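You operate a simulated robot arm through the tools that you are given. There is no shell and no other tool.

Carry out the task below with a simulated robot arm. There is one attempt and no reset: what you move stays moved.

Task
The red-banded tee drips: remake the joint and turn the water back on.
Fine: shut the red lever first, free the black tab, pull the red tube out, push it home, lock the tab, then open the lever.

Only the result counts: the job must be done as asked and must still hold three seconds after the hand-in. Knocking over, shifting, dropping, spilling or breaking anything else fails it.

Robot
A 6-joint arm with a two-finger gripper, fixed in place. Base frame: the origin is at the foot of the arm, x ahead of it, y to its left, z up. Lengths are in mm, angles in degrees, forces in N, time in s.
Its first joint turns from -115.0 to 115.0 degrees. Payload 2.1 kg.
Tool frame: the origin (TCP) lies between the finger pads and is the grasp point; the fingertips stand 20 mm ahead of it; z points along the fingers, y is the line along which they close. Largest opening 100 mm; the body of the gripper starts 63 mm behind the TCP.
Orientation is told as [roll, pitch, yaw] about the base's x, y, z axes, in that order, counted from this pose: with the fingers straight down and closing along the base's y, the tool's x points along the base's -x, its y along +y and its z along -z.

Tools
- The arm moves only by the tool drive_tool. Its argument "plan" is a list of rows, each a list of 7 numbers: the shift along the tool's x, y, z in cm, then the turn, a rotation vector about the tool's x, y, z in degrees, then the finger opening in cm, from 0 to 10. In form: [[x, y, z, rx, ry, rz, fingers], ...]. A call has 1 to 20 rows; each row is the pose to reach, as a shift and turn from the pose commanded when the call began, along the tool's axes at that moment. Each row takes 0.2 s and may step no farther than 50 mm and 8.6 degrees from the row before; otherwise, or with a gripper value out of range, the whole call is refused. Where a pose cannot be reached the arm comes as near as it can. A force on the tool above 50 N (or 10 N above the force at the start of the call, whichever is more), or a blocked arm, ends the call early, and 0.2 s more pass. Each finger travels about 153 mm/s and halts on what it meets, pressing with about 25 N; the grip force reading is that of the motor and also rises with nothing between the fingers. The clock runs only during rows and for 0.2 s after the last one: add rows that repeat a pose to give the fingers time. The reply holds the time, the measured pose of the TCP, the force on the tool along the base axes, the opening and the grip force, in the units named above and with some noise, with the torque about the TCP (base axes, N m) and any sound that the robot's microphone picked up.
- Cameras (640 x 400 px; columns grow to the right, rows downward): "scene" is fixed at [394.4, 652.9, 1461.4]; the picture's right is [-0.89, 0.46, 0.00], its down [0.14, 0.28, -0.95] and it looks along [-0.43, -0.85, -0.31] (base axes); focal length 366 px, centre (320, 200). "wrist" rides on the gripper at [70, -19, -99] in the tool frame; the picture's right is [0.26, 0.97, 0.00], its down [-0.75, 0.20, -0.63] and it looks along [-0.61, 0.16, 0.78] (tool axes); focal length 230 px, centre (320, 200). There is no depth. A picture from a camera that has moved, and an enlarged one, comes with that camera's place and axes in the base frame and with its lens. The place of the scene camera against the robot may be out by one fixed shift of up to 12 mm in any direction.
- grab_frame(camera): a new picture of that camera. No time passes.
- slide_trunk(by): slides the trunk up (or, below 0, down) by that many mm; the arm rides with it, the base frame stays. It gives what a move gives, with no picture.
- inspect(camera, box): a new picture of the part [left, top, right, bottom] of that camera's present view, enlarged. No time passes.
- hand_in(): hands the job in; it is judged then, once.

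Nothing tells you positions but the pictures and the camera data. Unless the task says otherwise, let go and move clear before handing in.

The tools are called after "Emit:" by a JSON object that holds its "api" and its "payload". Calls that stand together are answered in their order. drive_tool: Moves the arm, as the interface text tells. Its arguments: {"type":"object","properties":{"plan":{"type":"array"}},"required":["plan"]} The other tools are called the same way: slide_trunk (by) slides the trunk up or down; grab_frame (camera) takes a picture; inspect (camera, box) takes an enlarged picture of a part of a camera's view; hand_in () hands the job in.

At the start:

```text
time: 0.0
eef_pos: [48.7, -224.9, 1367.9]
tool_rot: [0.0, 0.0, 0.0]
force: [0.2, 0.2, 0.3]
moment: [-0.02, -0.03, 0.01]
gripper_width: 100.5
grip_force: 0.0
trunk travel left (down, up): [-903.0, 87.0]
```

scene: 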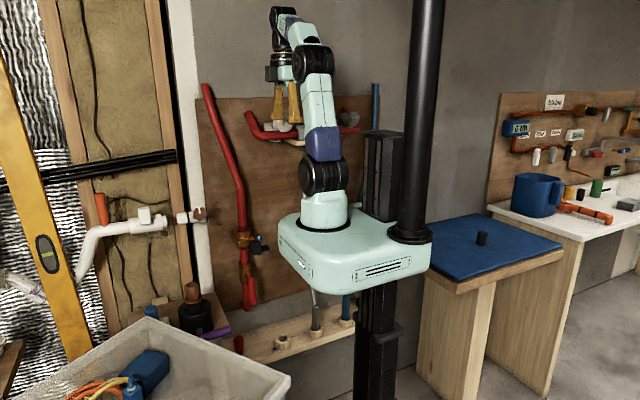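
wrist: 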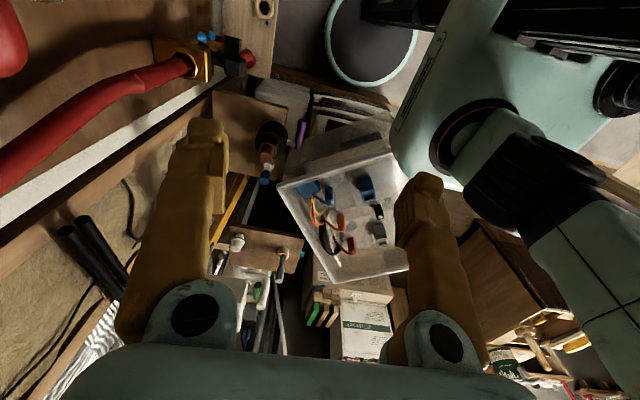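

I see a wall panel with red and blue tubes behind the arm, and fittings partly hidden by it. I'll enlarge both views before moving.

Emit:
{"api": "inspect", "payload": {"camera": "scene", "box": [180, 70, 400, 208]}}

Emit:
{"api": "inspect", "payload": {"camera": "scene", "box": [180, 200, 400, 338]}}

Emit:
{"api": "inspect", "payload": {"camera": "wrist", "box": [0, 0, 320, 200]}}

```text
2.90 times, centred on (290, 139) of scene
camera zoom: at [394.4, 652.9, 1461.4], right [-0.89, 0.46, 0.0], down [0.14, 0.28, -0.95], along [-0.43, -0.85, -0.31], focal length 1061 px, centre (407, 377)
```

zoom: 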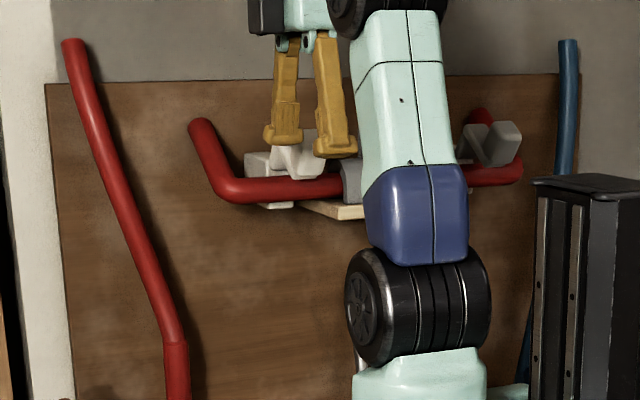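

```text
2.90 times, centred on (290, 269) of scene
camera zoom: at [394.4, 652.9, 1461.4], right [-0.89, 0.46, 0.0], down [0.14, 0.28, -0.95], along [-0.43, -0.85, -0.31], focal length 1061 px, centre (407, 0)
```

zoom: 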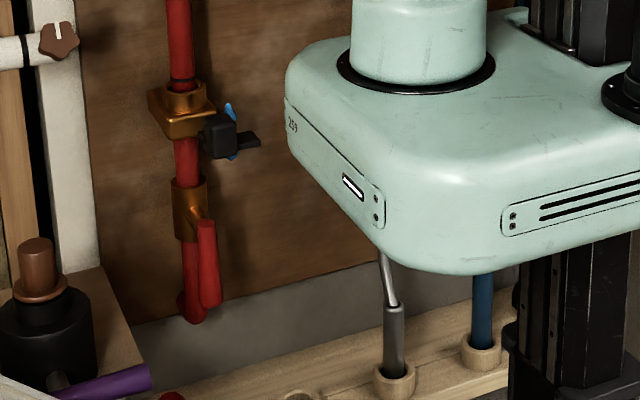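

```text
2.00 times, centred on (160, 100) of wrist
camera zoom: at [-21.8, -243.5, 1468.5], right [-0.26, 0.97, 0.0], down [0.75, 0.2, 0.63], along [0.61, 0.16, -0.78], focal length 460 px, centre (640, 400)
```

zoom: 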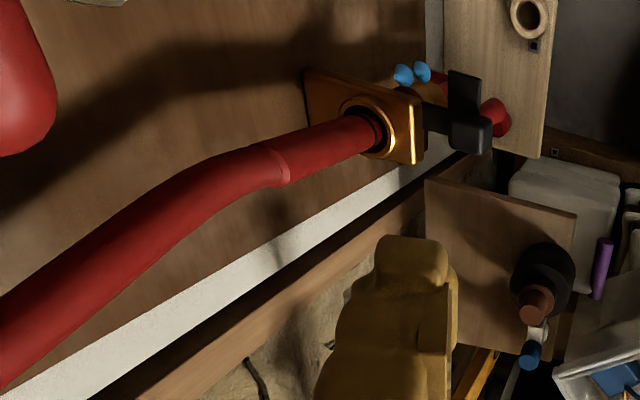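

The wall stands on the -y side. Triangulating from both pictures puts the upper brass fitting at roughly (116, -469, 950). I'll zoom in further on the fittings.

Emit:
{"api": "inspect", "payload": {"camera": "scene", "box": [220, 220, 284, 260]}}

Emit:
{"api": "inspect", "payload": {"camera": "scene", "box": [220, 255, 284, 315]}}

Emit:
{"api": "inspect", "payload": {"camera": "scene", "box": [240, 90, 380, 170]}}

Emit:
{"api": "inspect", "payload": {"camera": "wrist", "box": [140, 0, 300, 100]}}

Emit:
{"api": "inspect", "payload": {"camera": "scene", "box": [60, 170, 220, 270]}}

```text
10.00 times, centred on (252, 240) of scene
camera zoom: at [394.4, 652.9, 1461.4], right [-0.89, 0.46, 0.0], down [0.14, 0.28, -0.95], along [-0.43, -0.85, -0.31], focal length 3659 px, centre (1000, -200)
```

zoom: 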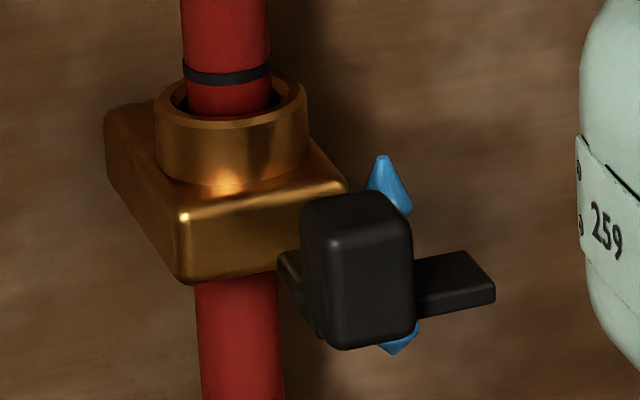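

```text
6.67 times, centred on (252, 285) of scene
camera zoom: at [394.4, 652.9, 1461.4], right [-0.89, 0.46, 0.0], down [0.14, 0.28, -0.95], along [-0.43, -0.85, -0.31], focal length 2439 px, centre (773, -367)
```

zoom: 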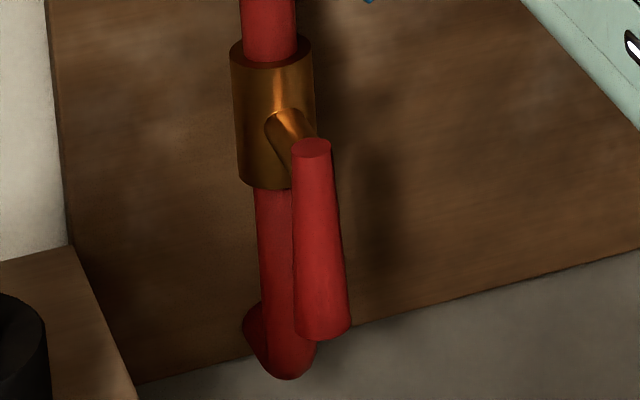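

```text
4.57 times, centred on (310, 130) of scene
camera zoom: at [394.4, 652.9, 1461.4], right [-0.89, 0.46, 0.0], down [0.14, 0.28, -0.95], along [-0.43, -0.85, -0.31], focal length 1673 px, centre (366, 520)
```

zoom: 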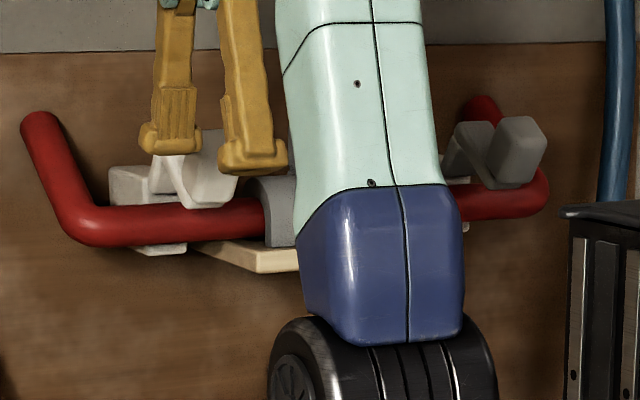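

```text
4.00 times, centred on (220, 50) of wrist
camera zoom: at [-21.8, -243.5, 1468.5], right [-0.26, 0.97, 0.0], down [0.75, 0.2, 0.63], along [0.61, 0.16, -0.78], focal length 920 px, centre (720, 800)
```

zoom: 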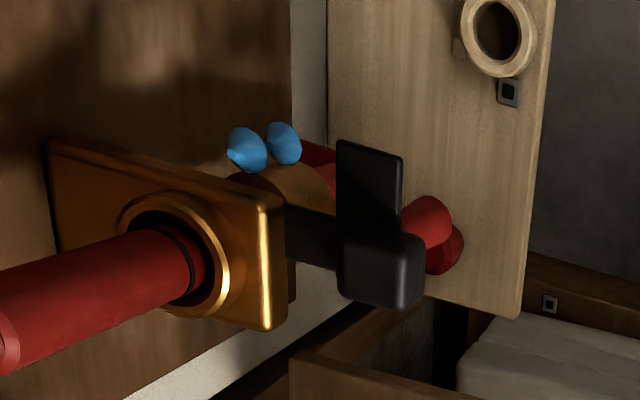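

```text
4.00 times, centred on (140, 220) of scene
camera zoom: at [394.4, 652.9, 1461.4], right [-0.89, 0.46, 0.0], down [0.14, 0.28, -0.95], along [-0.43, -0.85, -0.31], focal length 1464 px, centre (1040, 120)
```

zoom: 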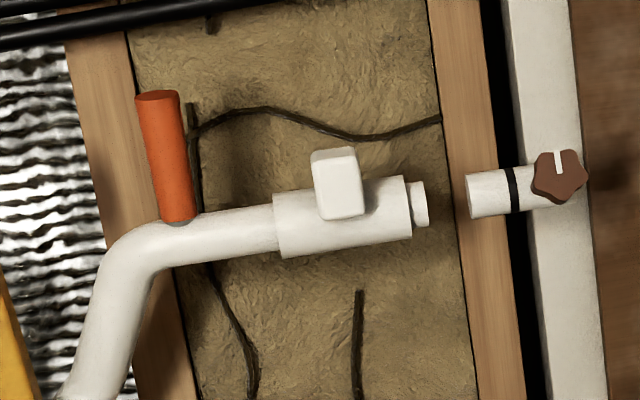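

The tee has a black tab at its side, and the red lever hangs below it with blue marks near the tab. I'll lower the trunk, which clears the view of the upper shelf and brings the wrist camera closer to the tee.

Emit:
{"api": "slide_trunk", "payload": {"by": -150}}

Emit:
{"api": "grab_frame", "payload": {"camera": "scene"}}

Emit:
{"api": "grab_frame", "payload": {"camera": "wrist"}}

Emit:
{"api": "inspect", "payload": {"camera": "scene", "box": [230, 80, 390, 180]}}

Emit:
{"api": "inspect", "payload": {"camera": "wrist", "box": [80, 0, 320, 150]}}

```text
time: 1.8
eef_pos: [48.2, -225.1, 1218.6]
tool_rot: [-0.1, -0.1, -0.1]
force: [0.8, -0.1, -0.4]
moment: [0.01, 0.01, 0.01]
gripper_width: 99.9
grip_force: 0.0
trunk travel left (down, up): [-753.0, 237.0]
```

```text
taken
```

scene: 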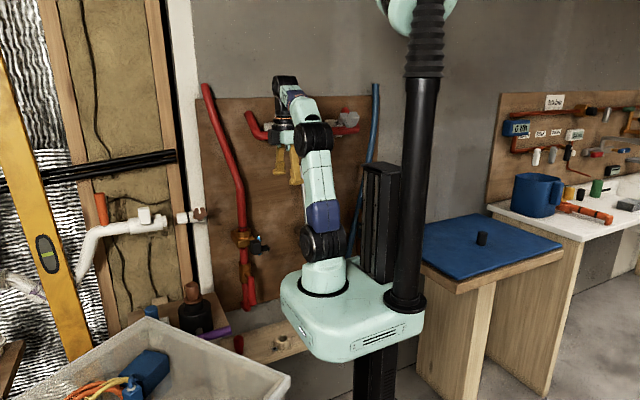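

```text
taken
camera wrist: at [-21.7, -243.5, 1318.5], right [-0.26, 0.97, 0.0], down [0.75, 0.2, 0.63], along [0.61, 0.16, -0.78], focal length 230 px, centre (320, 200)
```

wrist: 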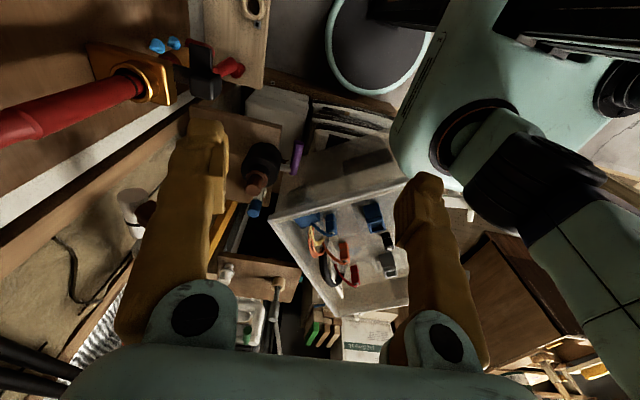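

```text
4.00 times, centred on (310, 130) of scene
camera zoom: at [394.4, 652.9, 1461.4], right [-0.89, 0.46, 0.0], down [0.14, 0.28, -0.95], along [-0.43, -0.85, -0.31], focal length 1464 px, centre (360, 480)
```

zoom: 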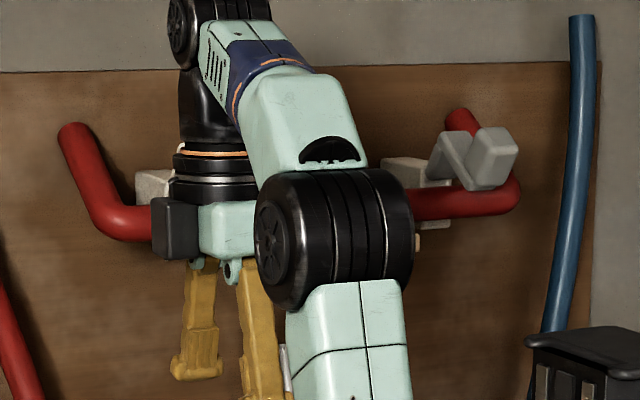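

```text
2.67 times, centred on (200, 75) of wrist
camera zoom: at [-21.7, -243.5, 1318.5], right [-0.26, 0.97, 0.0], down [0.75, 0.2, 0.63], along [0.61, 0.16, -0.78], focal length 614 px, centre (640, 533)
```

zoom: 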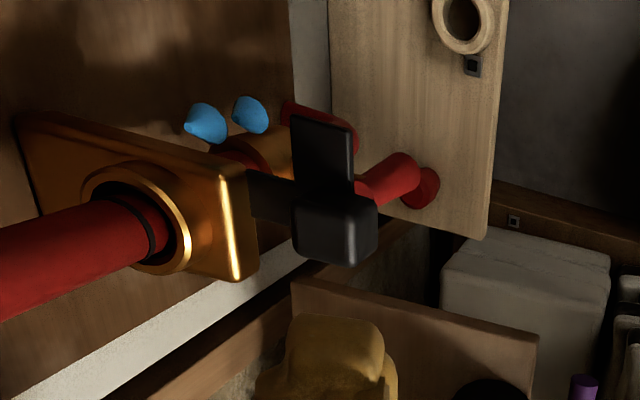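

The tee, tab and lever are all clear of the arm now. I'll yaw the tool so it faces the wall naturally, with the fingers closing along x, then tilt it to look at the fittings.

Emit:
{"api": "drive_tool", "payload": {"plan": [[0, 0, 0, 0, 0, 8.2, 8], [0, 0, 0, 0, 0, 16.4, 6], [0, 0, 0, 0, 0, 24.6, 5], [0, 0, 0, 0, 0, 32.8, 5], [0, 0, 0, 0, 0, 41, 5], [0, 0, 0, 0, 0, 49.2, 5], [0, 0, 0, 0, 0, 57.4, 5], [0, 0, 0, 0, 0, 65.6, 5], [0, 0, 0, 0, 0, 73.8, 5], [0, 0, 0, 0, 0, 82, 5], [0, 0, 0, 0, 0, 90, 5]]}}

Emit:
{"api": "grab_frame", "payload": {"camera": "wrist"}}

Emit:
{"api": "grab_frame", "payload": {"camera": "scene"}}

```text
time: 4.2
eef_pos: [49.9, -226.0, 1218.4]
tool_rot: [-0.1, 0.0, -90.3]
force: [-0.7, 0.8, 0.1]
moment: [0.01, -0.01, 0.0]
gripper_width: 49.7
grip_force: 0.0
trunk travel left (down, up): [-753.0, 237.0]
```

```text
taken
camera wrist: at [29.7, -155.8, 1318.0], right [0.97, 0.25, 0.0], down [0.2, -0.75, 0.63], along [0.16, -0.61, -0.78], focal length 230 px, centre (320, 200)
```

wrist: 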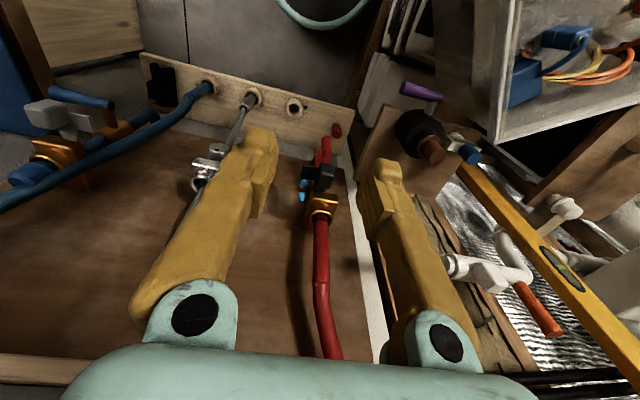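

```text
taken
```

scene: 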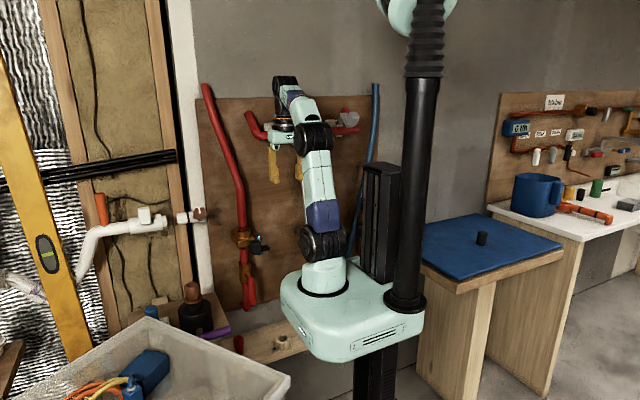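

A matching blue tee stands further to -x and must be left alone. I'll lower the trunk 200 mm more, then tilt the tool about 45° so the camera looks straight at the red tee.

Emit:
{"api": "slide_trunk", "payload": {"by": -200}}

Emit:
{"api": "drive_tool", "payload": {"plan": [[0, 0, 0, 0, -8, 0, 5], [0, 0, 0, 0, -16, 0, 5], [0, 0, 0, 0, -24, 0, 5], [0, 0, 0, 0, -32, 0, 5], [0, 0, 0, 0, -40, 0, 5], [0, 0, 0, 0, -45, 0, 5]]}}

Emit:
{"api": "grab_frame", "payload": {"camera": "wrist"}}

Emit:
{"api": "grab_frame", "payload": {"camera": "scene"}}

```text
time: 6.3
eef_pos: [49.9, -225.6, 1017.9]
tool_rot: [0.0, -0.2, -90.1]
force: [0.3, -0.6, 0.1]
moment: [-0.04, -0.02, -0.03]
gripper_width: 50.0
grip_force: 0.1
trunk travel left (down, up): [-553.0, 437.0]
```

```text
time: 7.7
eef_pos: [27.5, -305.9, 1048.7]
tool_rot: [0.0, -45.1, -90.2]
force: [-0.2, 1.0, 0.2]
moment: [-0.03, 0.0, -0.01]
gripper_width: 50.2
grip_force: 0.1
out of reach, approached as far as the arm can: row 3, 4, 5, 6
trunk travel left (down, up): [-553.0, 437.0]
```

```text
taken
camera wrist: at [7.6, -186.2, 1070.8], right [0.97, 0.18, -0.18], down [0.2, -0.08, 0.98], along [0.16, -0.98, -0.12], focal length 230 px, centre (320, 200)
```

wrist: 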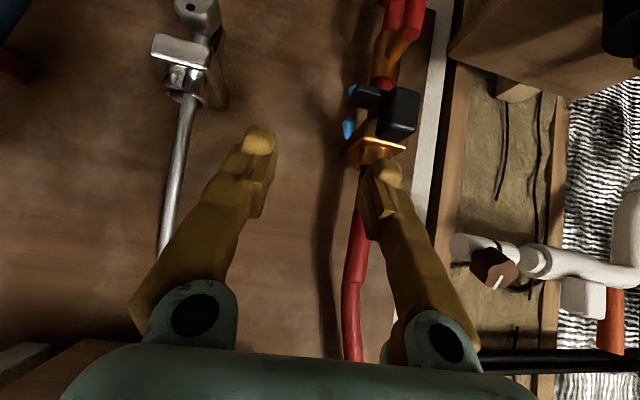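

```text
taken
```

scene: 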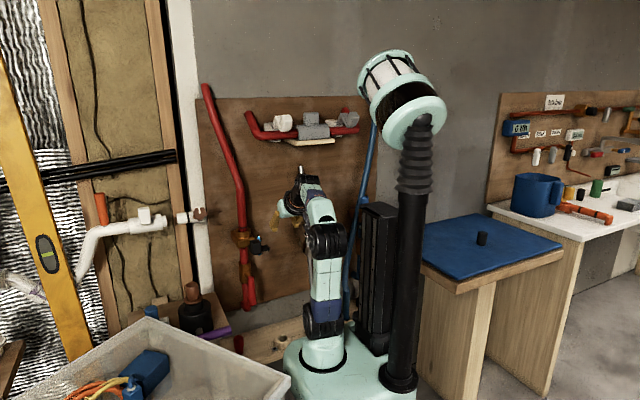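

The camera now looks straight at the wall with the picture upside down (down is +z, right is +x). I'll zoom in on the red tee and lever.

Emit:
{"api": "inspect", "payload": {"camera": "wrist", "box": [310, 60, 470, 180]}}

Emit:
{"api": "inspect", "payload": {"camera": "wrist", "box": [340, 0, 460, 75]}}

Emit:
{"api": "inspect", "payload": {"camera": "wrist", "box": [140, 0, 260, 120]}}

Emit:
{"api": "inspect", "payload": {"camera": "scene", "box": [236, 90, 380, 160]}}

```text
3.33 times, centred on (390, 120) of wrist
camera zoom: at [7.6, -186.2, 1070.8], right [0.97, 0.18, -0.18], down [0.2, -0.08, 0.98], along [0.16, -0.98, -0.12], focal length 767 px, centre (87, 467)
```

zoom: 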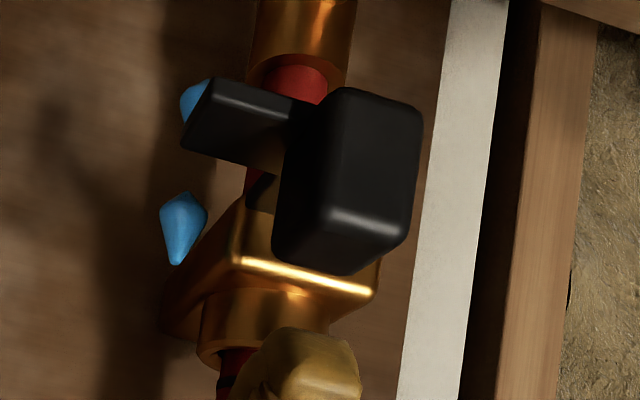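

```text
5.33 times, centred on (400, 38) of wrist
camera zoom: at [7.6, -186.2, 1070.8], right [0.97, 0.18, -0.18], down [0.2, -0.08, 0.98], along [0.16, -0.98, -0.12], focal length 1227 px, centre (-107, 1067)
```

zoom: 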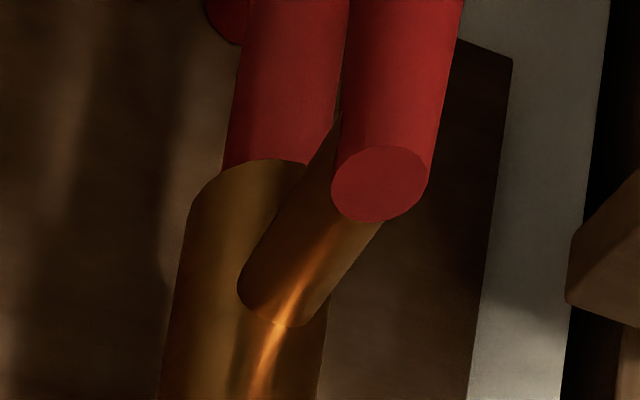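

```text
3.33 times, centred on (200, 60) of wrist
camera zoom: at [7.6, -186.2, 1070.8], right [0.97, 0.18, -0.18], down [0.2, -0.08, 0.98], along [0.16, -0.98, -0.12], focal length 767 px, centre (720, 667)
```

zoom: 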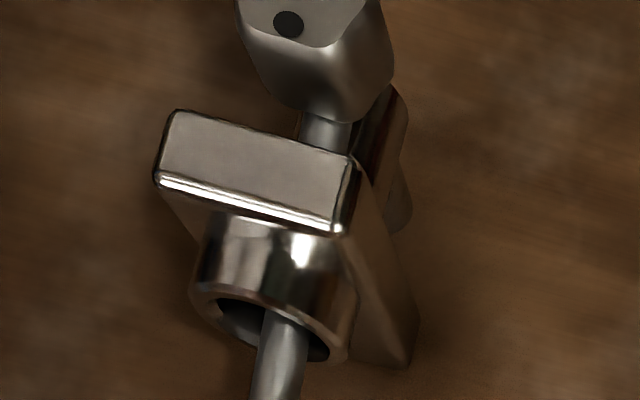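

```text
4.44 times, centred on (308, 125) of scene
camera zoom: at [394.4, 652.9, 1461.4], right [-0.89, 0.46, 0.0], down [0.14, 0.28, -0.95], along [-0.43, -0.85, -0.31], focal length 1626 px, centre (373, 533)
```

zoom: 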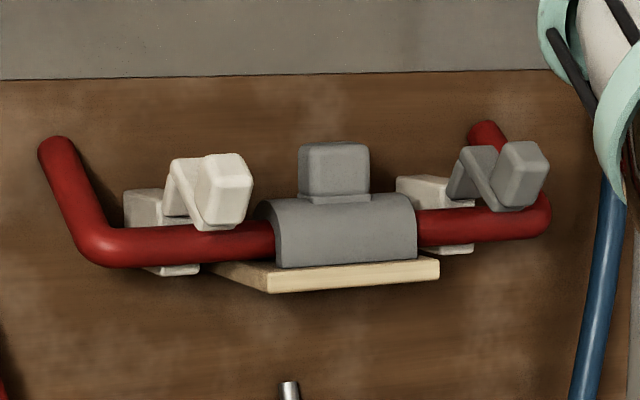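

The tab looks like a block on a shaft standing out of the tee, with a plate pointing to -x. The other fittings (shelf, metal and blue tees) are separate. I'll lower the trunk another 110 mm to view the tee and tab from the front.

Emit:
{"api": "slide_trunk", "payload": {"by": -110}}

Emit:
{"api": "grab_frame", "payload": {"camera": "wrist"}}

Emit:
{"api": "inspect", "payload": {"camera": "wrist", "box": [300, 80, 460, 240]}}

Emit:
{"api": "grab_frame", "payload": {"camera": "scene"}}

```text
time: 9.1
eef_pos: [27.5, -304.9, 938.9]
tool_rot: [-0.1, -45.0, -90.2]
force: [-0.4, -0.4, 0.4]
moment: [0.03, -0.02, -0.05]
gripper_width: 50.1
grip_force: 0.0
trunk travel left (down, up): [-443.0, 547.0]
```

```text
taken
camera wrist: at [7.9, -185.7, 960.9], right [0.97, 0.18, -0.18], down [0.2, -0.09, 0.98], along [0.16, -0.98, -0.12], focal length 230 px, centre (320, 200)
```

wrist: 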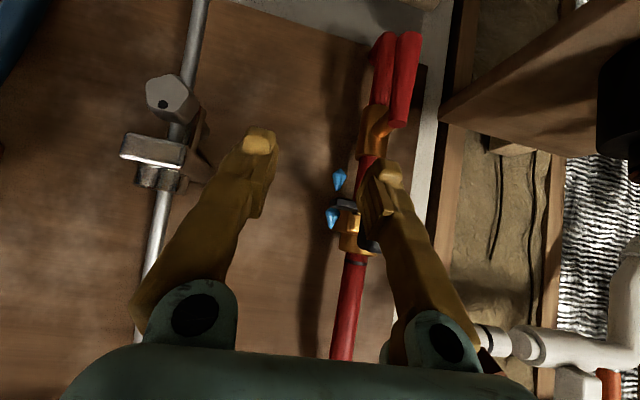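

```text
2.50 times, centred on (380, 160) of wrist
camera zoom: at [7.9, -185.7, 960.9], right [0.97, 0.18, -0.18], down [0.2, -0.09, 0.98], along [0.16, -0.98, -0.12], focal length 575 px, centre (170, 300)
```

zoom: 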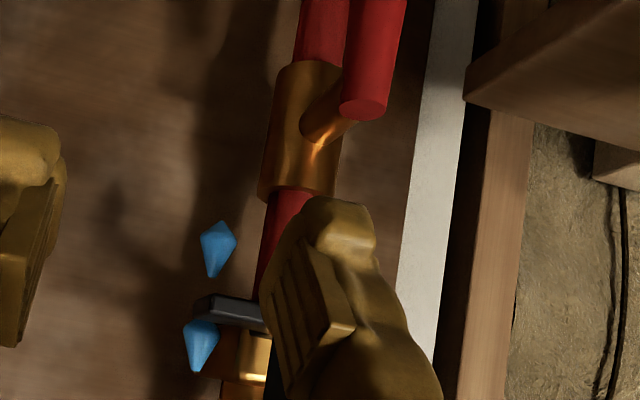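

```text
taken
```

scene: 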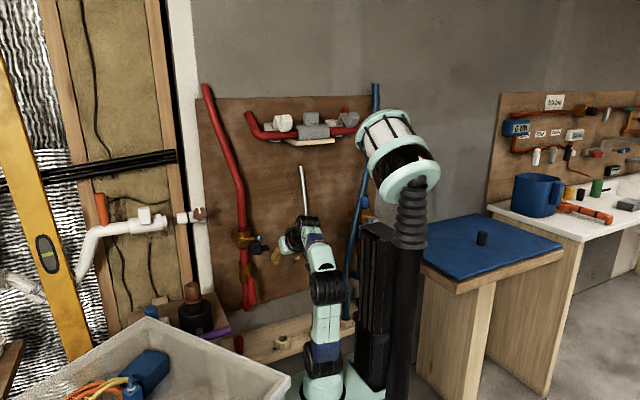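

The blue shapes are teardrops beside the tab, so they are the leak. I'll shift +x so the tab sits between the open fingers.

Emit:
{"api": "drive_tool", "payload": {"plan": [[0, 2, 0, 0, 0, 0, 7], [0, 4, 0, 0, 0, 0, 10], [0, 6.5, 0, 0, 0, 0, 10], [0, 6.5, 0, 0, 0, 0, 10]]}}

Emit:
{"api": "grab_frame", "payload": {"camera": "wrist"}}

Emit:
{"api": "inspect", "payload": {"camera": "wrist", "box": [240, 60, 400, 260]}}

```text
time: 10.1
eef_pos: [89.9, -305.2, 938.6]
tool_rot: [0.0, -44.9, -90.1]
force: [-0.3, 0.4, -0.8]
moment: [0.02, -0.02, -0.01]
gripper_width: 100.2
grip_force: 0.0
trunk travel left (down, up): [-443.0, 547.0]
```

```text
taken
camera wrist: at [71.3, -185.8, 961.3], right [0.97, 0.18, -0.18], down [0.2, -0.09, 0.98], along [0.16, -0.98, -0.12], focal length 230 px, centre (320, 200)
```

wrist: 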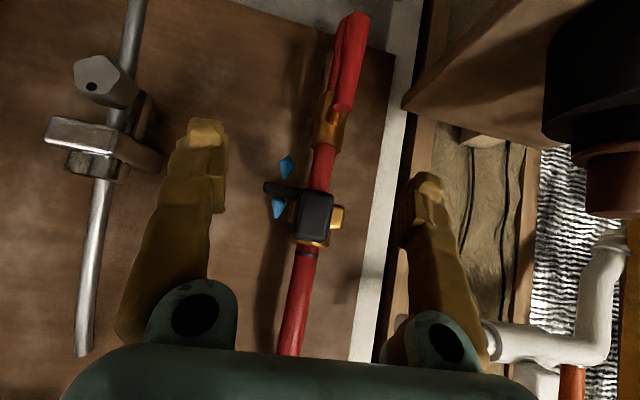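

```text
2.00 times, centred on (320, 160) of wrist
camera zoom: at [71.3, -185.8, 961.3], right [0.97, 0.18, -0.18], down [0.2, -0.09, 0.98], along [0.16, -0.98, -0.12], focal length 460 px, centre (320, 280)
```

zoom: 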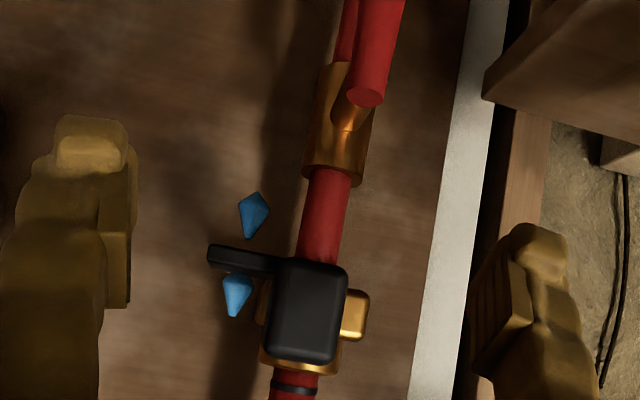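

The tab's block centre comes out near (100, -385, 951), and the lever pivot near (117, -417, 830) with its handle hanging about 100 mm down. I'll look at the blue tee, which isn't leaking, to compare the tab's locked position.

Emit:
{"api": "inspect", "payload": {"camera": "scene", "box": [335, 180, 399, 230]}}

Emit:
{"api": "inspect", "payload": {"camera": "wrist", "box": [20, 30, 180, 190]}}

Emit:
{"api": "inspect", "payload": {"camera": "scene", "box": [220, 225, 300, 275]}}

```text
8.00 times, centred on (367, 205) of scene
camera zoom: at [394.4, 652.9, 1461.4], right [-0.89, 0.46, 0.0], down [0.14, 0.28, -0.95], along [-0.43, -0.85, -0.31], focal length 2927 px, centre (-56, 160)
```

zoom: 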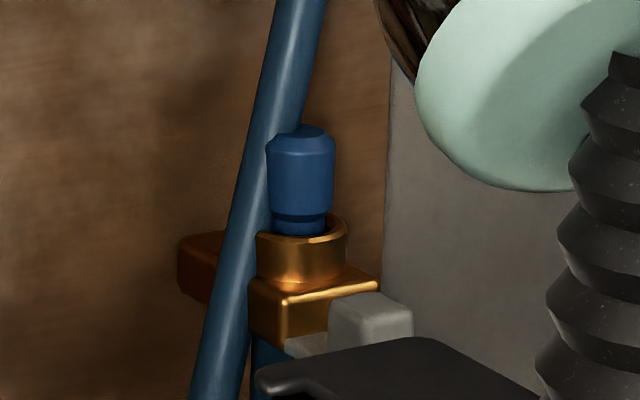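

```text
2.50 times, centred on (100, 110) of wrist
camera zoom: at [71.3, -185.8, 961.3], right [0.97, 0.18, -0.18], down [0.2, -0.09, 0.98], along [0.16, -0.98, -0.12], focal length 575 px, centre (870, 425)
```

zoom: 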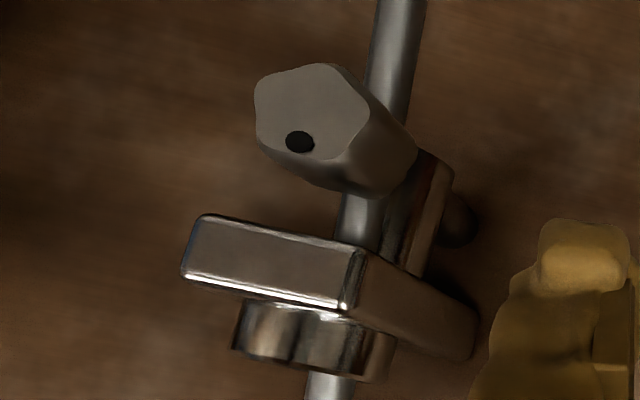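

```text
8.00 times, centred on (260, 250) of scene
camera zoom: at [394.4, 652.9, 1461.4], right [-0.89, 0.46, 0.0], down [0.14, 0.28, -0.95], along [-0.43, -0.85, -0.31], focal length 2927 px, centre (800, -200)
```

zoom: 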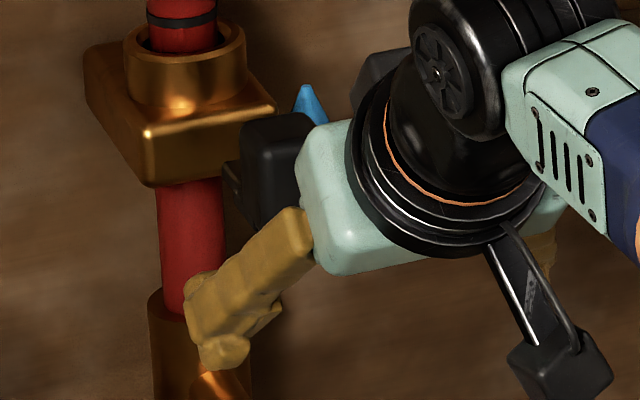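

The blue tee is at about x=-385 and mostly hidden here. I'll swing the camera toward -x, well out from the wall, to see the blue tee's tab.

Emit:
{"api": "drive_tool", "payload": {"plan": [[0, -2, 0, 4.6, 0, 4.6, 10], [0, -4, 0, 9.2, 0, 9.2, 10], [0, -6, 0, 13.8, 0, 13.8, 8], [0, -8, 0, 18.4, 0, 18.4, 6], [0, -10, 0, 23, 0, 23, 5], [0, -10, 0, 27.6, 0, 27.6, 5], [0, -10, 0, 32, 0, 32, 5], [0, -10, 0, 32, 0, 32, 5]]}}

Emit:
{"api": "grab_frame", "payload": {"camera": "wrist"}}

Emit:
{"api": "grab_frame", "payload": {"camera": "scene"}}

```text
time: 11.9
eef_pos: [-8.5, -305.2, 937.4]
tool_rot: [0.0, -45.0, -135.5]
force: [-0.2, 0.8, -0.3]
moment: [0.04, 0.0, 0.01]
gripper_width: 49.8
grip_force: 0.0
trunk travel left (down, up): [-443.0, 547.0]
```

```text
taken
camera wrist: at [63.3, -207.9, 960.0], right [0.81, -0.56, -0.18], down [0.08, -0.2, 0.98], along [-0.58, -0.8, -0.12], focal length 230 px, centre (320, 200)
```

wrist: 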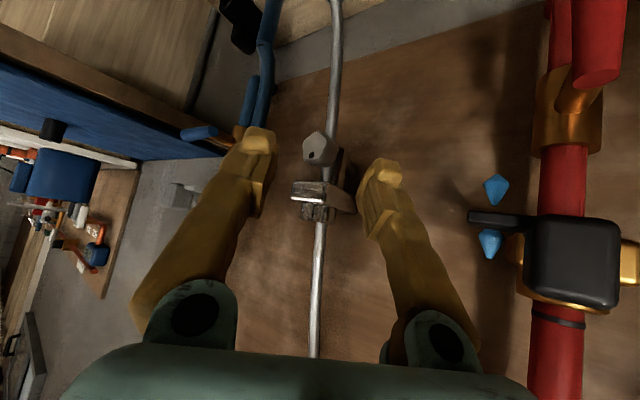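

```text
taken
```

scene: 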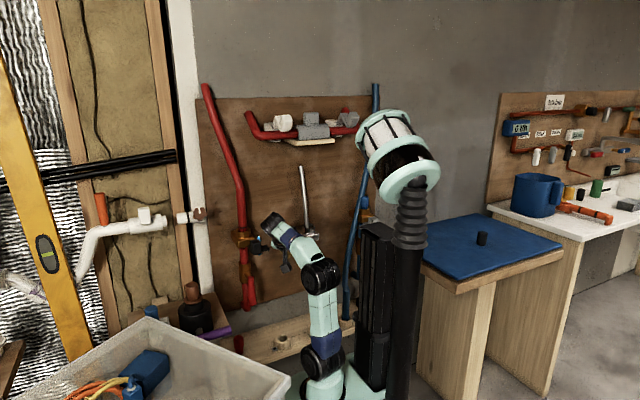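

The blue tee is at the left, partly behind the finger. I'll zoom there and on the red tee from this new angle.

Emit:
{"api": "inspect", "payload": {"camera": "wrist", "box": [150, 60, 290, 220]}}

Emit:
{"api": "inspect", "payload": {"camera": "wrist", "box": [440, 120, 640, 360]}}

```text
2.50 times, centred on (220, 140) of wrist
camera zoom: at [63.3, -207.9, 960.0], right [0.81, -0.56, -0.18], down [0.08, -0.2, 0.98], along [-0.58, -0.8, -0.12], focal length 575 px, centre (570, 350)
```

zoom: 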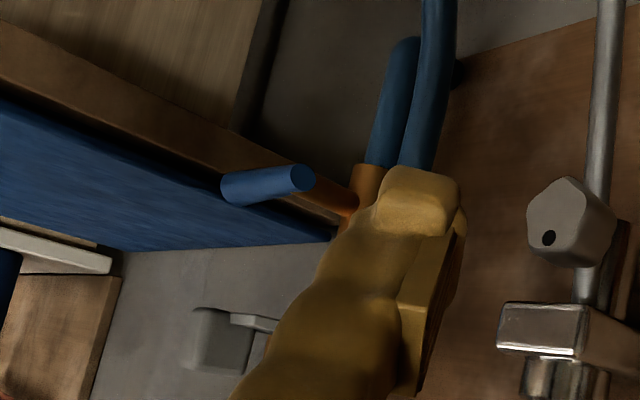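

```text
1.67 times, centred on (540, 240) of wrist
camera zoom: at [63.3, -207.9, 960.0], right [0.81, -0.56, -0.18], down [0.08, -0.2, 0.98], along [-0.58, -0.8, -0.12], focal length 384 px, centre (-47, 133)
```

zoom: 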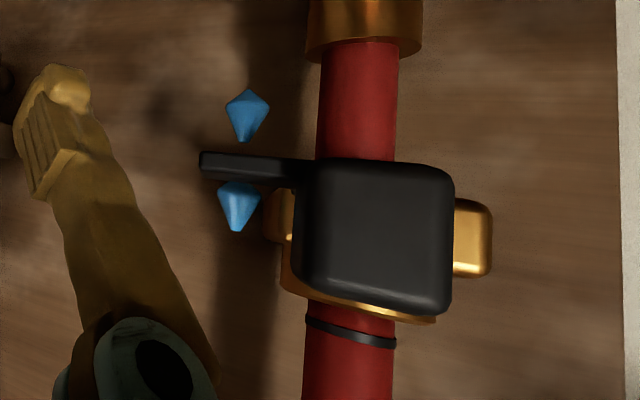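

The blue lever lies sideways toward -x, so that is probably the closed direction. I'll close the fingers to uncover the blue tab.

Emit:
{"api": "drive_tool", "payload": {"plan": [[0, 0, 0, 0, 0, 0, 0], [0, 0, 0, 0, 0, 0, 0]]}}

Emit:
{"api": "inspect", "payload": {"camera": "wrist", "box": [140, 50, 300, 230]}}

Emit:
{"api": "inspect", "payload": {"camera": "scene", "box": [220, 215, 284, 315]}}

```text
time: 12.5
eef_pos: [-8.0, -305.2, 938.6]
tool_rot: [0.0, -45.1, -135.4]
force: [-0.3, -0.2, -0.8]
moment: [0.03, 0.01, 0.02]
gripper_width: 0.1
grip_force: 24.7
trunk travel left (down, up): [-443.0, 547.0]
```

```text
2.22 times, centred on (220, 140) of wrist
camera zoom: at [63.2, -207.9, 960.0], right [0.81, -0.56, -0.18], down [0.08, -0.2, 0.98], along [-0.58, -0.8, -0.12], focal length 511 px, centre (542, 333)
```

zoom: 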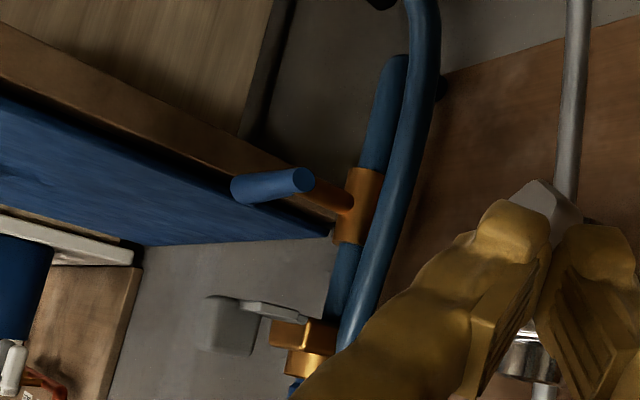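

```text
4.00 times, centred on (252, 265) of scene
camera zoom: at [394.4, 652.9, 1461.4], right [-0.89, 0.46, 0.0], down [0.14, 0.28, -0.95], along [-0.43, -0.85, -0.31], focal length 1464 px, centre (592, -60)
```

zoom: 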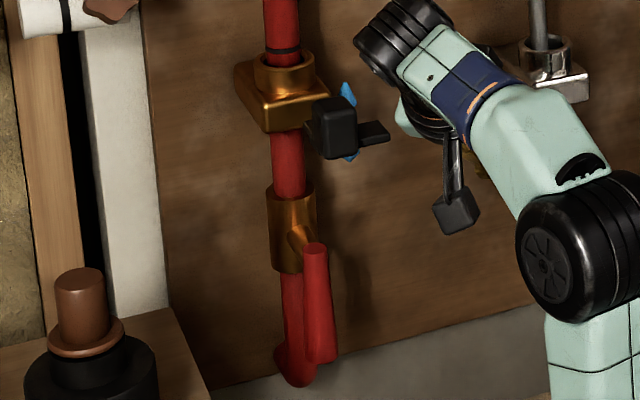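

The blue tab doesn't settle how the lock works. I'll look at the red tab from its -x side, keeping the closed fingers clear of the plate tip at about (54, -394, 936).

Emit:
{"api": "drive_tool", "payload": {"plan": [[0, 0, 0, -5.9, 0, -5.9, 0], [0, 0, 0, -11.8, 0, -11.8, 0], [0, 0, 0, -17.7, 0, -17.7, 0], [0, 0, 0, -23.6, 0, -23.6, 0], [0, 0, 0, -29.5, 0, -29.5, 0], [-0.5, 1, 0.5, -35.4, 0, -35.4, 0], [-1, 2, 1, -41.3, 0, -41.3, 0], [-1.4, 2.9, 1.4, -47.2, 0, -47.2, 0], [-1.83, 3.77, 1.83, -53, 0, -53, 0], [-1.83, 3.77, 1.83, -53, 0, -53, 0]]}}

Emit:
{"api": "grab_frame", "payload": {"camera": "wrist"}}

Emit:
{"api": "grab_frame", "payload": {"camera": "scene"}}

```text
time: 14.7
eef_pos: [40.7, -370.5, 937.3]
tool_rot: [-0.1, -44.9, -60.3]
force: [-0.4, 0.5, 0.4]
moment: [-0.02, 0.02, 0.01]
gripper_width: 0.1
grip_force: 24.9
out of reach, approached as far as the arm can: row 6, 7, 8, 9, 10
trunk travel left (down, up): [-443.0, 547.0]
```

```text
taken
camera wrist: at [-35.2, -273.8, 959.8], right [0.75, 0.64, -0.18], down [0.22, 0.02, 0.98], along [0.63, -0.77, -0.12], focal length 230 px, centre (320, 200)
```

wrist: 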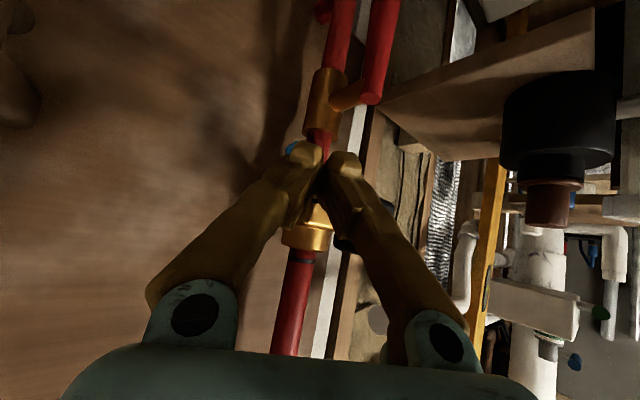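

```text
taken
```

scene: 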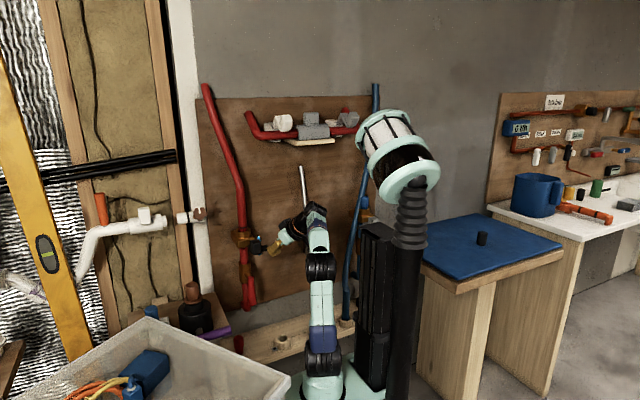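

The fingers now hide the tab. Raising the trunk 90 mm will move it above the fingertips in the picture, seen from the -x side and slightly above.

Emit:
{"api": "slide_trunk", "payload": {"by": 90}}

Emit:
{"api": "inspect", "payload": {"camera": "wrist", "box": [260, 20, 460, 180]}}

```text
time: 16.0
eef_pos: [41.2, -367.7, 1027.3]
tool_rot: [0.0, -44.9, -60.5]
force: [-1.0, -0.2, 0.4]
moment: [-0.01, 0.01, 0.03]
gripper_width: 0.1
grip_force: 24.8
trunk travel left (down, up): [-533.0, 457.0]
```

```text
2.50 times, centred on (360, 100) of wrist
camera zoom: at [-35.2, -273.8, 1049.8], right [0.75, 0.64, -0.18], down [0.22, 0.02, 0.98], along [0.62, -0.77, -0.12], focal length 575 px, centre (220, 450)
```

zoom: 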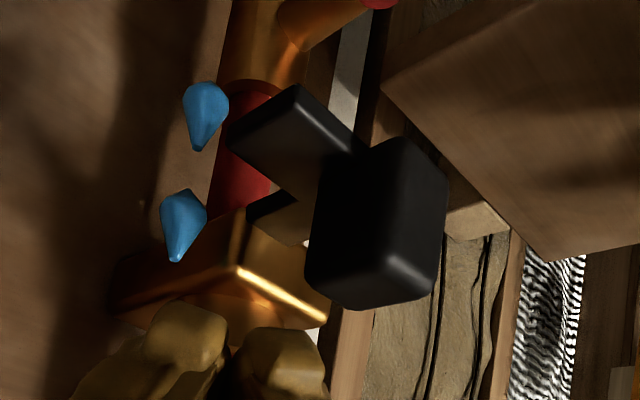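

Now the shape is clear: a flat bar stands out of the tee, a block rises at its end, and a plate goes off to -x. I'll back off and look properly at the blue tab.

Emit:
{"api": "drive_tool", "payload": {"plan": [[0.77, -0.53, -0.77, 5.6, 0, 5.6, 0], [1.53, -1.07, -1.53, 11.3, 0, 11.3, 0], [2.3, -1.6, -2.3, 17, 0, 17, 0], [3.06, -2.14, -3.06, 22.6, 0, 22.6, 0], [3.83, -2.67, -3.83, 28.3, 0, 28.3, 0], [4.6, -3.2, -4.6, 34, 0, 34, 0], [5.36, -3.75, -5.36, 39.6, 0, 39.6, 0], [6.13, -4.28, -6.13, 45.3, 0, 45.3, 0], [6.9, -4.8, -6.9, 51, 0, 51, 0], [7.66, -5.35, -7.66, 56.6, 0, 56.6, 0], [7.66, -5.35, -7.66, 56.6, 0, 56.6, 0]]}}

Emit:
{"api": "grab_frame", "payload": {"camera": "wrist"}}

```text
time: 18.4
eef_pos: [-58.7, -299.8, 1028.9]
tool_rot: [-0.1, -45.0, -140.4]
force: [-0.6, -0.6, -0.1]
moment: [0.0, -0.04, 0.0]
gripper_width: 0.0
grip_force: 24.5
trunk travel left (down, up): [-533.0, 457.0]
```

```text
taken
camera wrist: at [21.2, -209.4, 1051.0], right [0.75, -0.63, -0.18], down [0.06, -0.21, 0.98], along [-0.65, -0.75, -0.12], focal length 230 px, centre (320, 200)
```

wrist: 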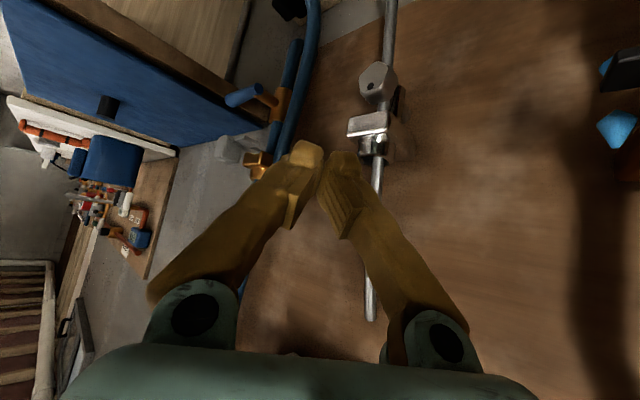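

Emit:
{"api": "inspect", "payload": {"camera": "wrist", "box": [200, 70, 300, 190]}}

Emit:
{"api": "inspect", "payload": {"camera": "wrist", "box": [205, 125, 275, 185]}}

```text
3.33 times, centred on (250, 130) of wrist
camera zoom: at [21.2, -209.4, 1051.0], right [0.75, -0.63, -0.18], down [0.06, -0.21, 0.98], along [-0.65, -0.75, -0.12], focal length 767 px, centre (553, 433)
```

zoom: 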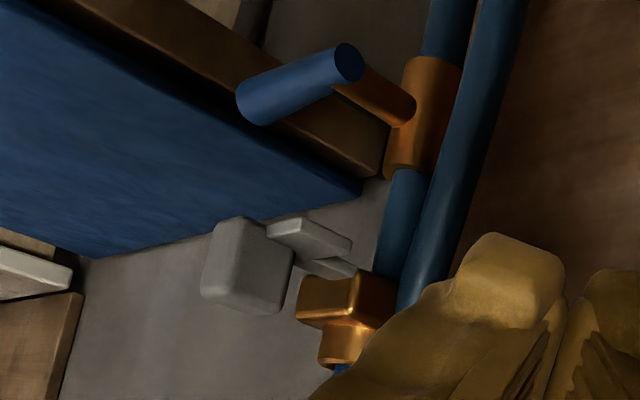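

```text
6.67 times, centred on (240, 155) of wrist
camera zoom: at [21.2, -209.4, 1051.0], right [0.75, -0.63, -0.18], down [0.06, -0.21, 0.98], along [-0.65, -0.75, -0.12], focal length 1534 px, centre (853, 500)
```

zoom: 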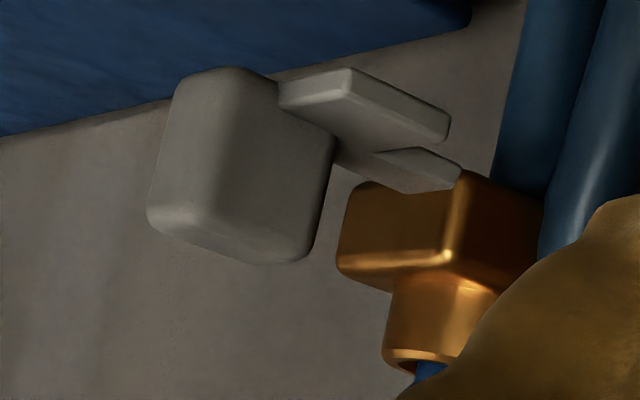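

The blue tab's plate points to +x and the red one's to -x, while their blocks sit alike; the blue lever is shut, pointing -x. I'll do the lever first, starting by moving in front of it at x=160 with yaw -90 and closed fingers.

Emit:
{"api": "drive_tool", "payload": {"plan": [[1.49, 1.745, -1.49, -4.45, 0, -4.45, 0], [2.98, 3.49, -2.98, -8.9, 0, -8.9, 0], [4.47, 5.235, -4.47, -13.35, 0, -13.35, 0], [5.96, 6.98, -5.96, -17.8, 0, -17.8, 0], [7.46, 8.725, -7.46, -22.25, 0, -22.25, 0], [8.95, 10.47, -8.95, -26.7, 0, -26.7, 0], [10.44, 12.215, -10.44, -31.15, 0, -31.15, 0], [11.93, 13.96, -11.93, -35.6, 0, -35.6, 0], [11.93, 13.96, -11.93, -35.6, 0, -35.6, 0]]}}

Emit:
{"api": "slide_trunk", "payload": {"by": -200}}

Emit:
{"api": "grab_frame", "payload": {"camera": "wrist"}}

Emit:
{"api": "grab_frame", "payload": {"camera": "scene"}}

```text
time: 20.4
eef_pos: [159.5, -300.1, 1028.9]
tool_rot: [-0.1, -44.9, -90.0]
force: [0.3, 0.5, -0.3]
moment: [0.0, 0.02, 0.04]
gripper_width: 0.3
grip_force: 24.8
trunk travel left (down, up): [-533.0, 457.0]
```

```text
time: 22.6
eef_pos: [159.2, -298.7, 827.8]
tool_rot: [-0.1, -45.1, -90.1]
force: [-0.8, 0.2, 0.1]
moment: [0.01, -0.01, -0.02]
gripper_width: 0.1
grip_force: 25.2
trunk travel left (down, up): [-333.0, 657.0]
```

```text
taken
camera wrist: at [140.0, -180.0, 850.6], right [0.97, 0.18, -0.18], down [0.2, -0.09, 0.98], along [0.16, -0.98, -0.12], focal length 230 px, centre (320, 200)
```

wrist: 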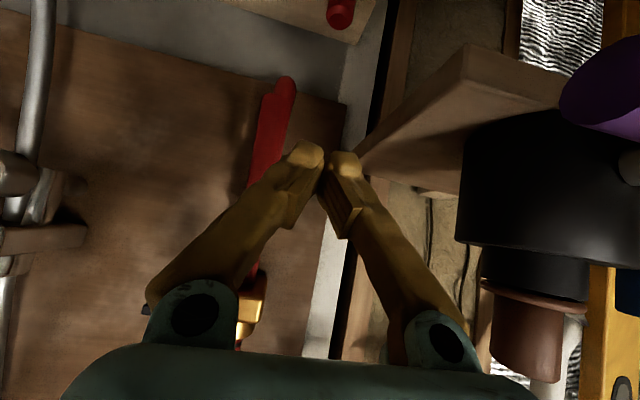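

```text
taken
```

scene: 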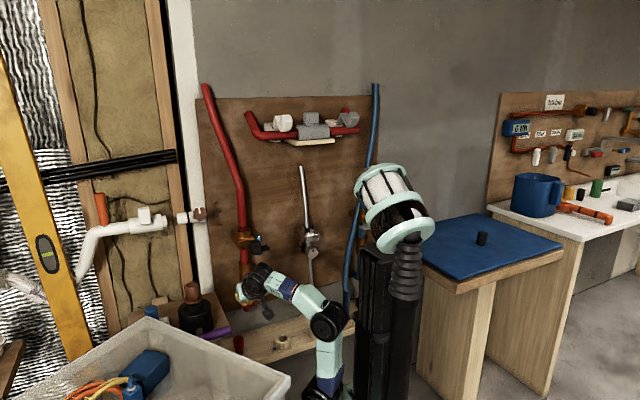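

The lever's red handle shows beside the fingers, and the pot and board to the right stay clear beyond x≈223. I'll level the tool while moving slightly toward the wall at x=160.

Emit:
{"api": "drive_tool", "payload": {"plan": [[-0.5, 0, 0.5, 0, -7.5, 0, 0], [-1, 0, 1, 0, -15, 0, 0], [-1.5, 0, 1.5, 0, -22.5, 0, 0], [-2, 0, 2, 0, -30, 0, 0], [-2.5, 0, 2.5, 0, -37.5, 0, 0], [-2.8, 0, 2.8, 0, -45, 0, 0], [-2.8, 0, 2.8, 0, -45, 0, 0]]}}

Emit:
{"api": "grab_frame", "payload": {"camera": "wrist"}}

Emit:
{"api": "inspect", "payload": {"camera": "scene", "box": [180, 210, 360, 330]}}

```text
time: 24.2
eef_pos: [158.1, -338.0, 828.4]
tool_rot: [-88.7, -89.9, -1.5]
force: [0.8, -0.1, 0.6]
moment: [-0.03, -0.03, -0.01]
gripper_width: 0.0
grip_force: 24.6
out of reach, approached as far as the arm can: row 2, 3, 4, 5
trunk travel left (down, up): [-333.0, 657.0]
```

```text
taken
camera wrist: at [140.3, -239.3, 758.9], right [0.97, 0.0, -0.26], down [0.2, 0.63, 0.75], along [0.16, -0.78, 0.61], focal length 230 px, centre (320, 200)
```

wrist: 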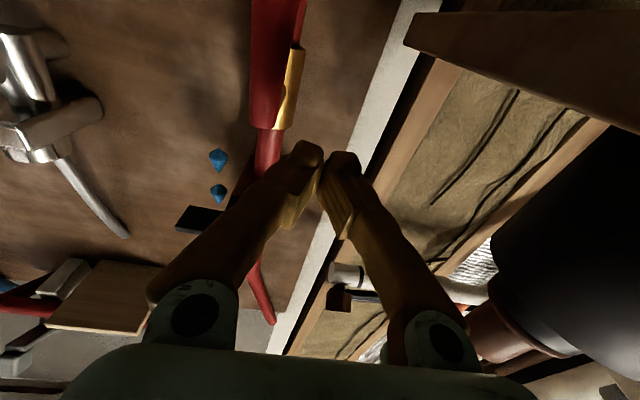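

```text
3.33 times, centred on (270, 270) of scene
camera zoom: at [394.4, 652.9, 1461.4], right [-0.89, 0.46, 0.0], down [0.14, 0.28, -0.95], along [-0.43, -0.85, -0.31], focal length 1220 px, centre (487, -33)
```

zoom: 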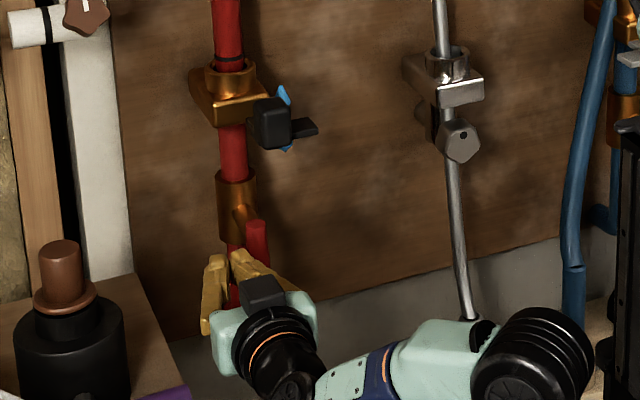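

The tool is level, with its z along -y and its x pointing down. I'll bring the closed fingers alongside the handle on its +x side, at about (150, -410, 780), clear of the board edge at x≈214.

Emit:
{"api": "drive_tool", "payload": {"plan": [[2.4, -0.4, 0, 0, 0, 0, 0], [4.8, -0.8, 0, 0, 0, 0, 0], [4.8, -0.8, 1.5, 0, 0, 0, 0], [4.8, -0.8, 3, 0, 0, 0, 0], [4.8, -0.8, 4.5, 0, 0, 0, 0], [4.8, -0.8, 6, 0, 0, 0, 0], [4.8, -0.8, 7.2, 0, 0, 0, 0], [4.8, -0.8, 7.2, 0, 0, 0, 0]]}}

Emit:
{"api": "grab_frame", "payload": {"camera": "wrist"}}

Emit:
{"api": "inspect", "payload": {"camera": "scene", "box": [180, 210, 300, 330]}}

```text
time: 26.0
eef_pos: [151.6, -410.5, 780.5]
tool_rot: [-42.6, -89.9, -47.7]
force: [-0.1, 0.5, 0.2]
moment: [-0.03, 0.03, -0.02]
gripper_width: 0.0
grip_force: 25.1
out of reach, approached as far as the arm can: row 2
trunk travel left (down, up): [-333.0, 657.0]
```

```text
taken
camera wrist: at [133.0, -311.6, 711.5], right [0.97, 0.0, -0.26], down [0.2, 0.63, 0.75], along [0.16, -0.78, 0.61], focal length 230 px, centre (320, 200)
```

wrist: 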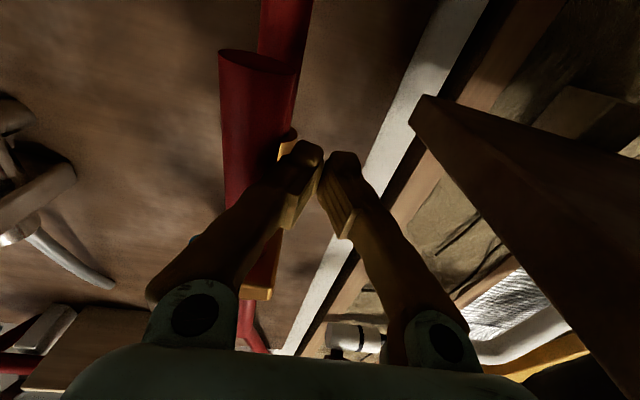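

```text
3.33 times, centred on (240, 270) of scene
camera zoom: at [394.4, 652.9, 1461.4], right [-0.89, 0.46, 0.0], down [0.14, 0.28, -0.95], along [-0.43, -0.85, -0.31], focal length 1220 px, centre (587, -33)
```

zoom: 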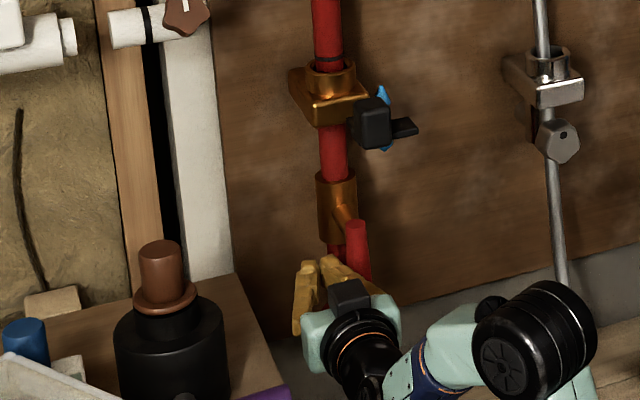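

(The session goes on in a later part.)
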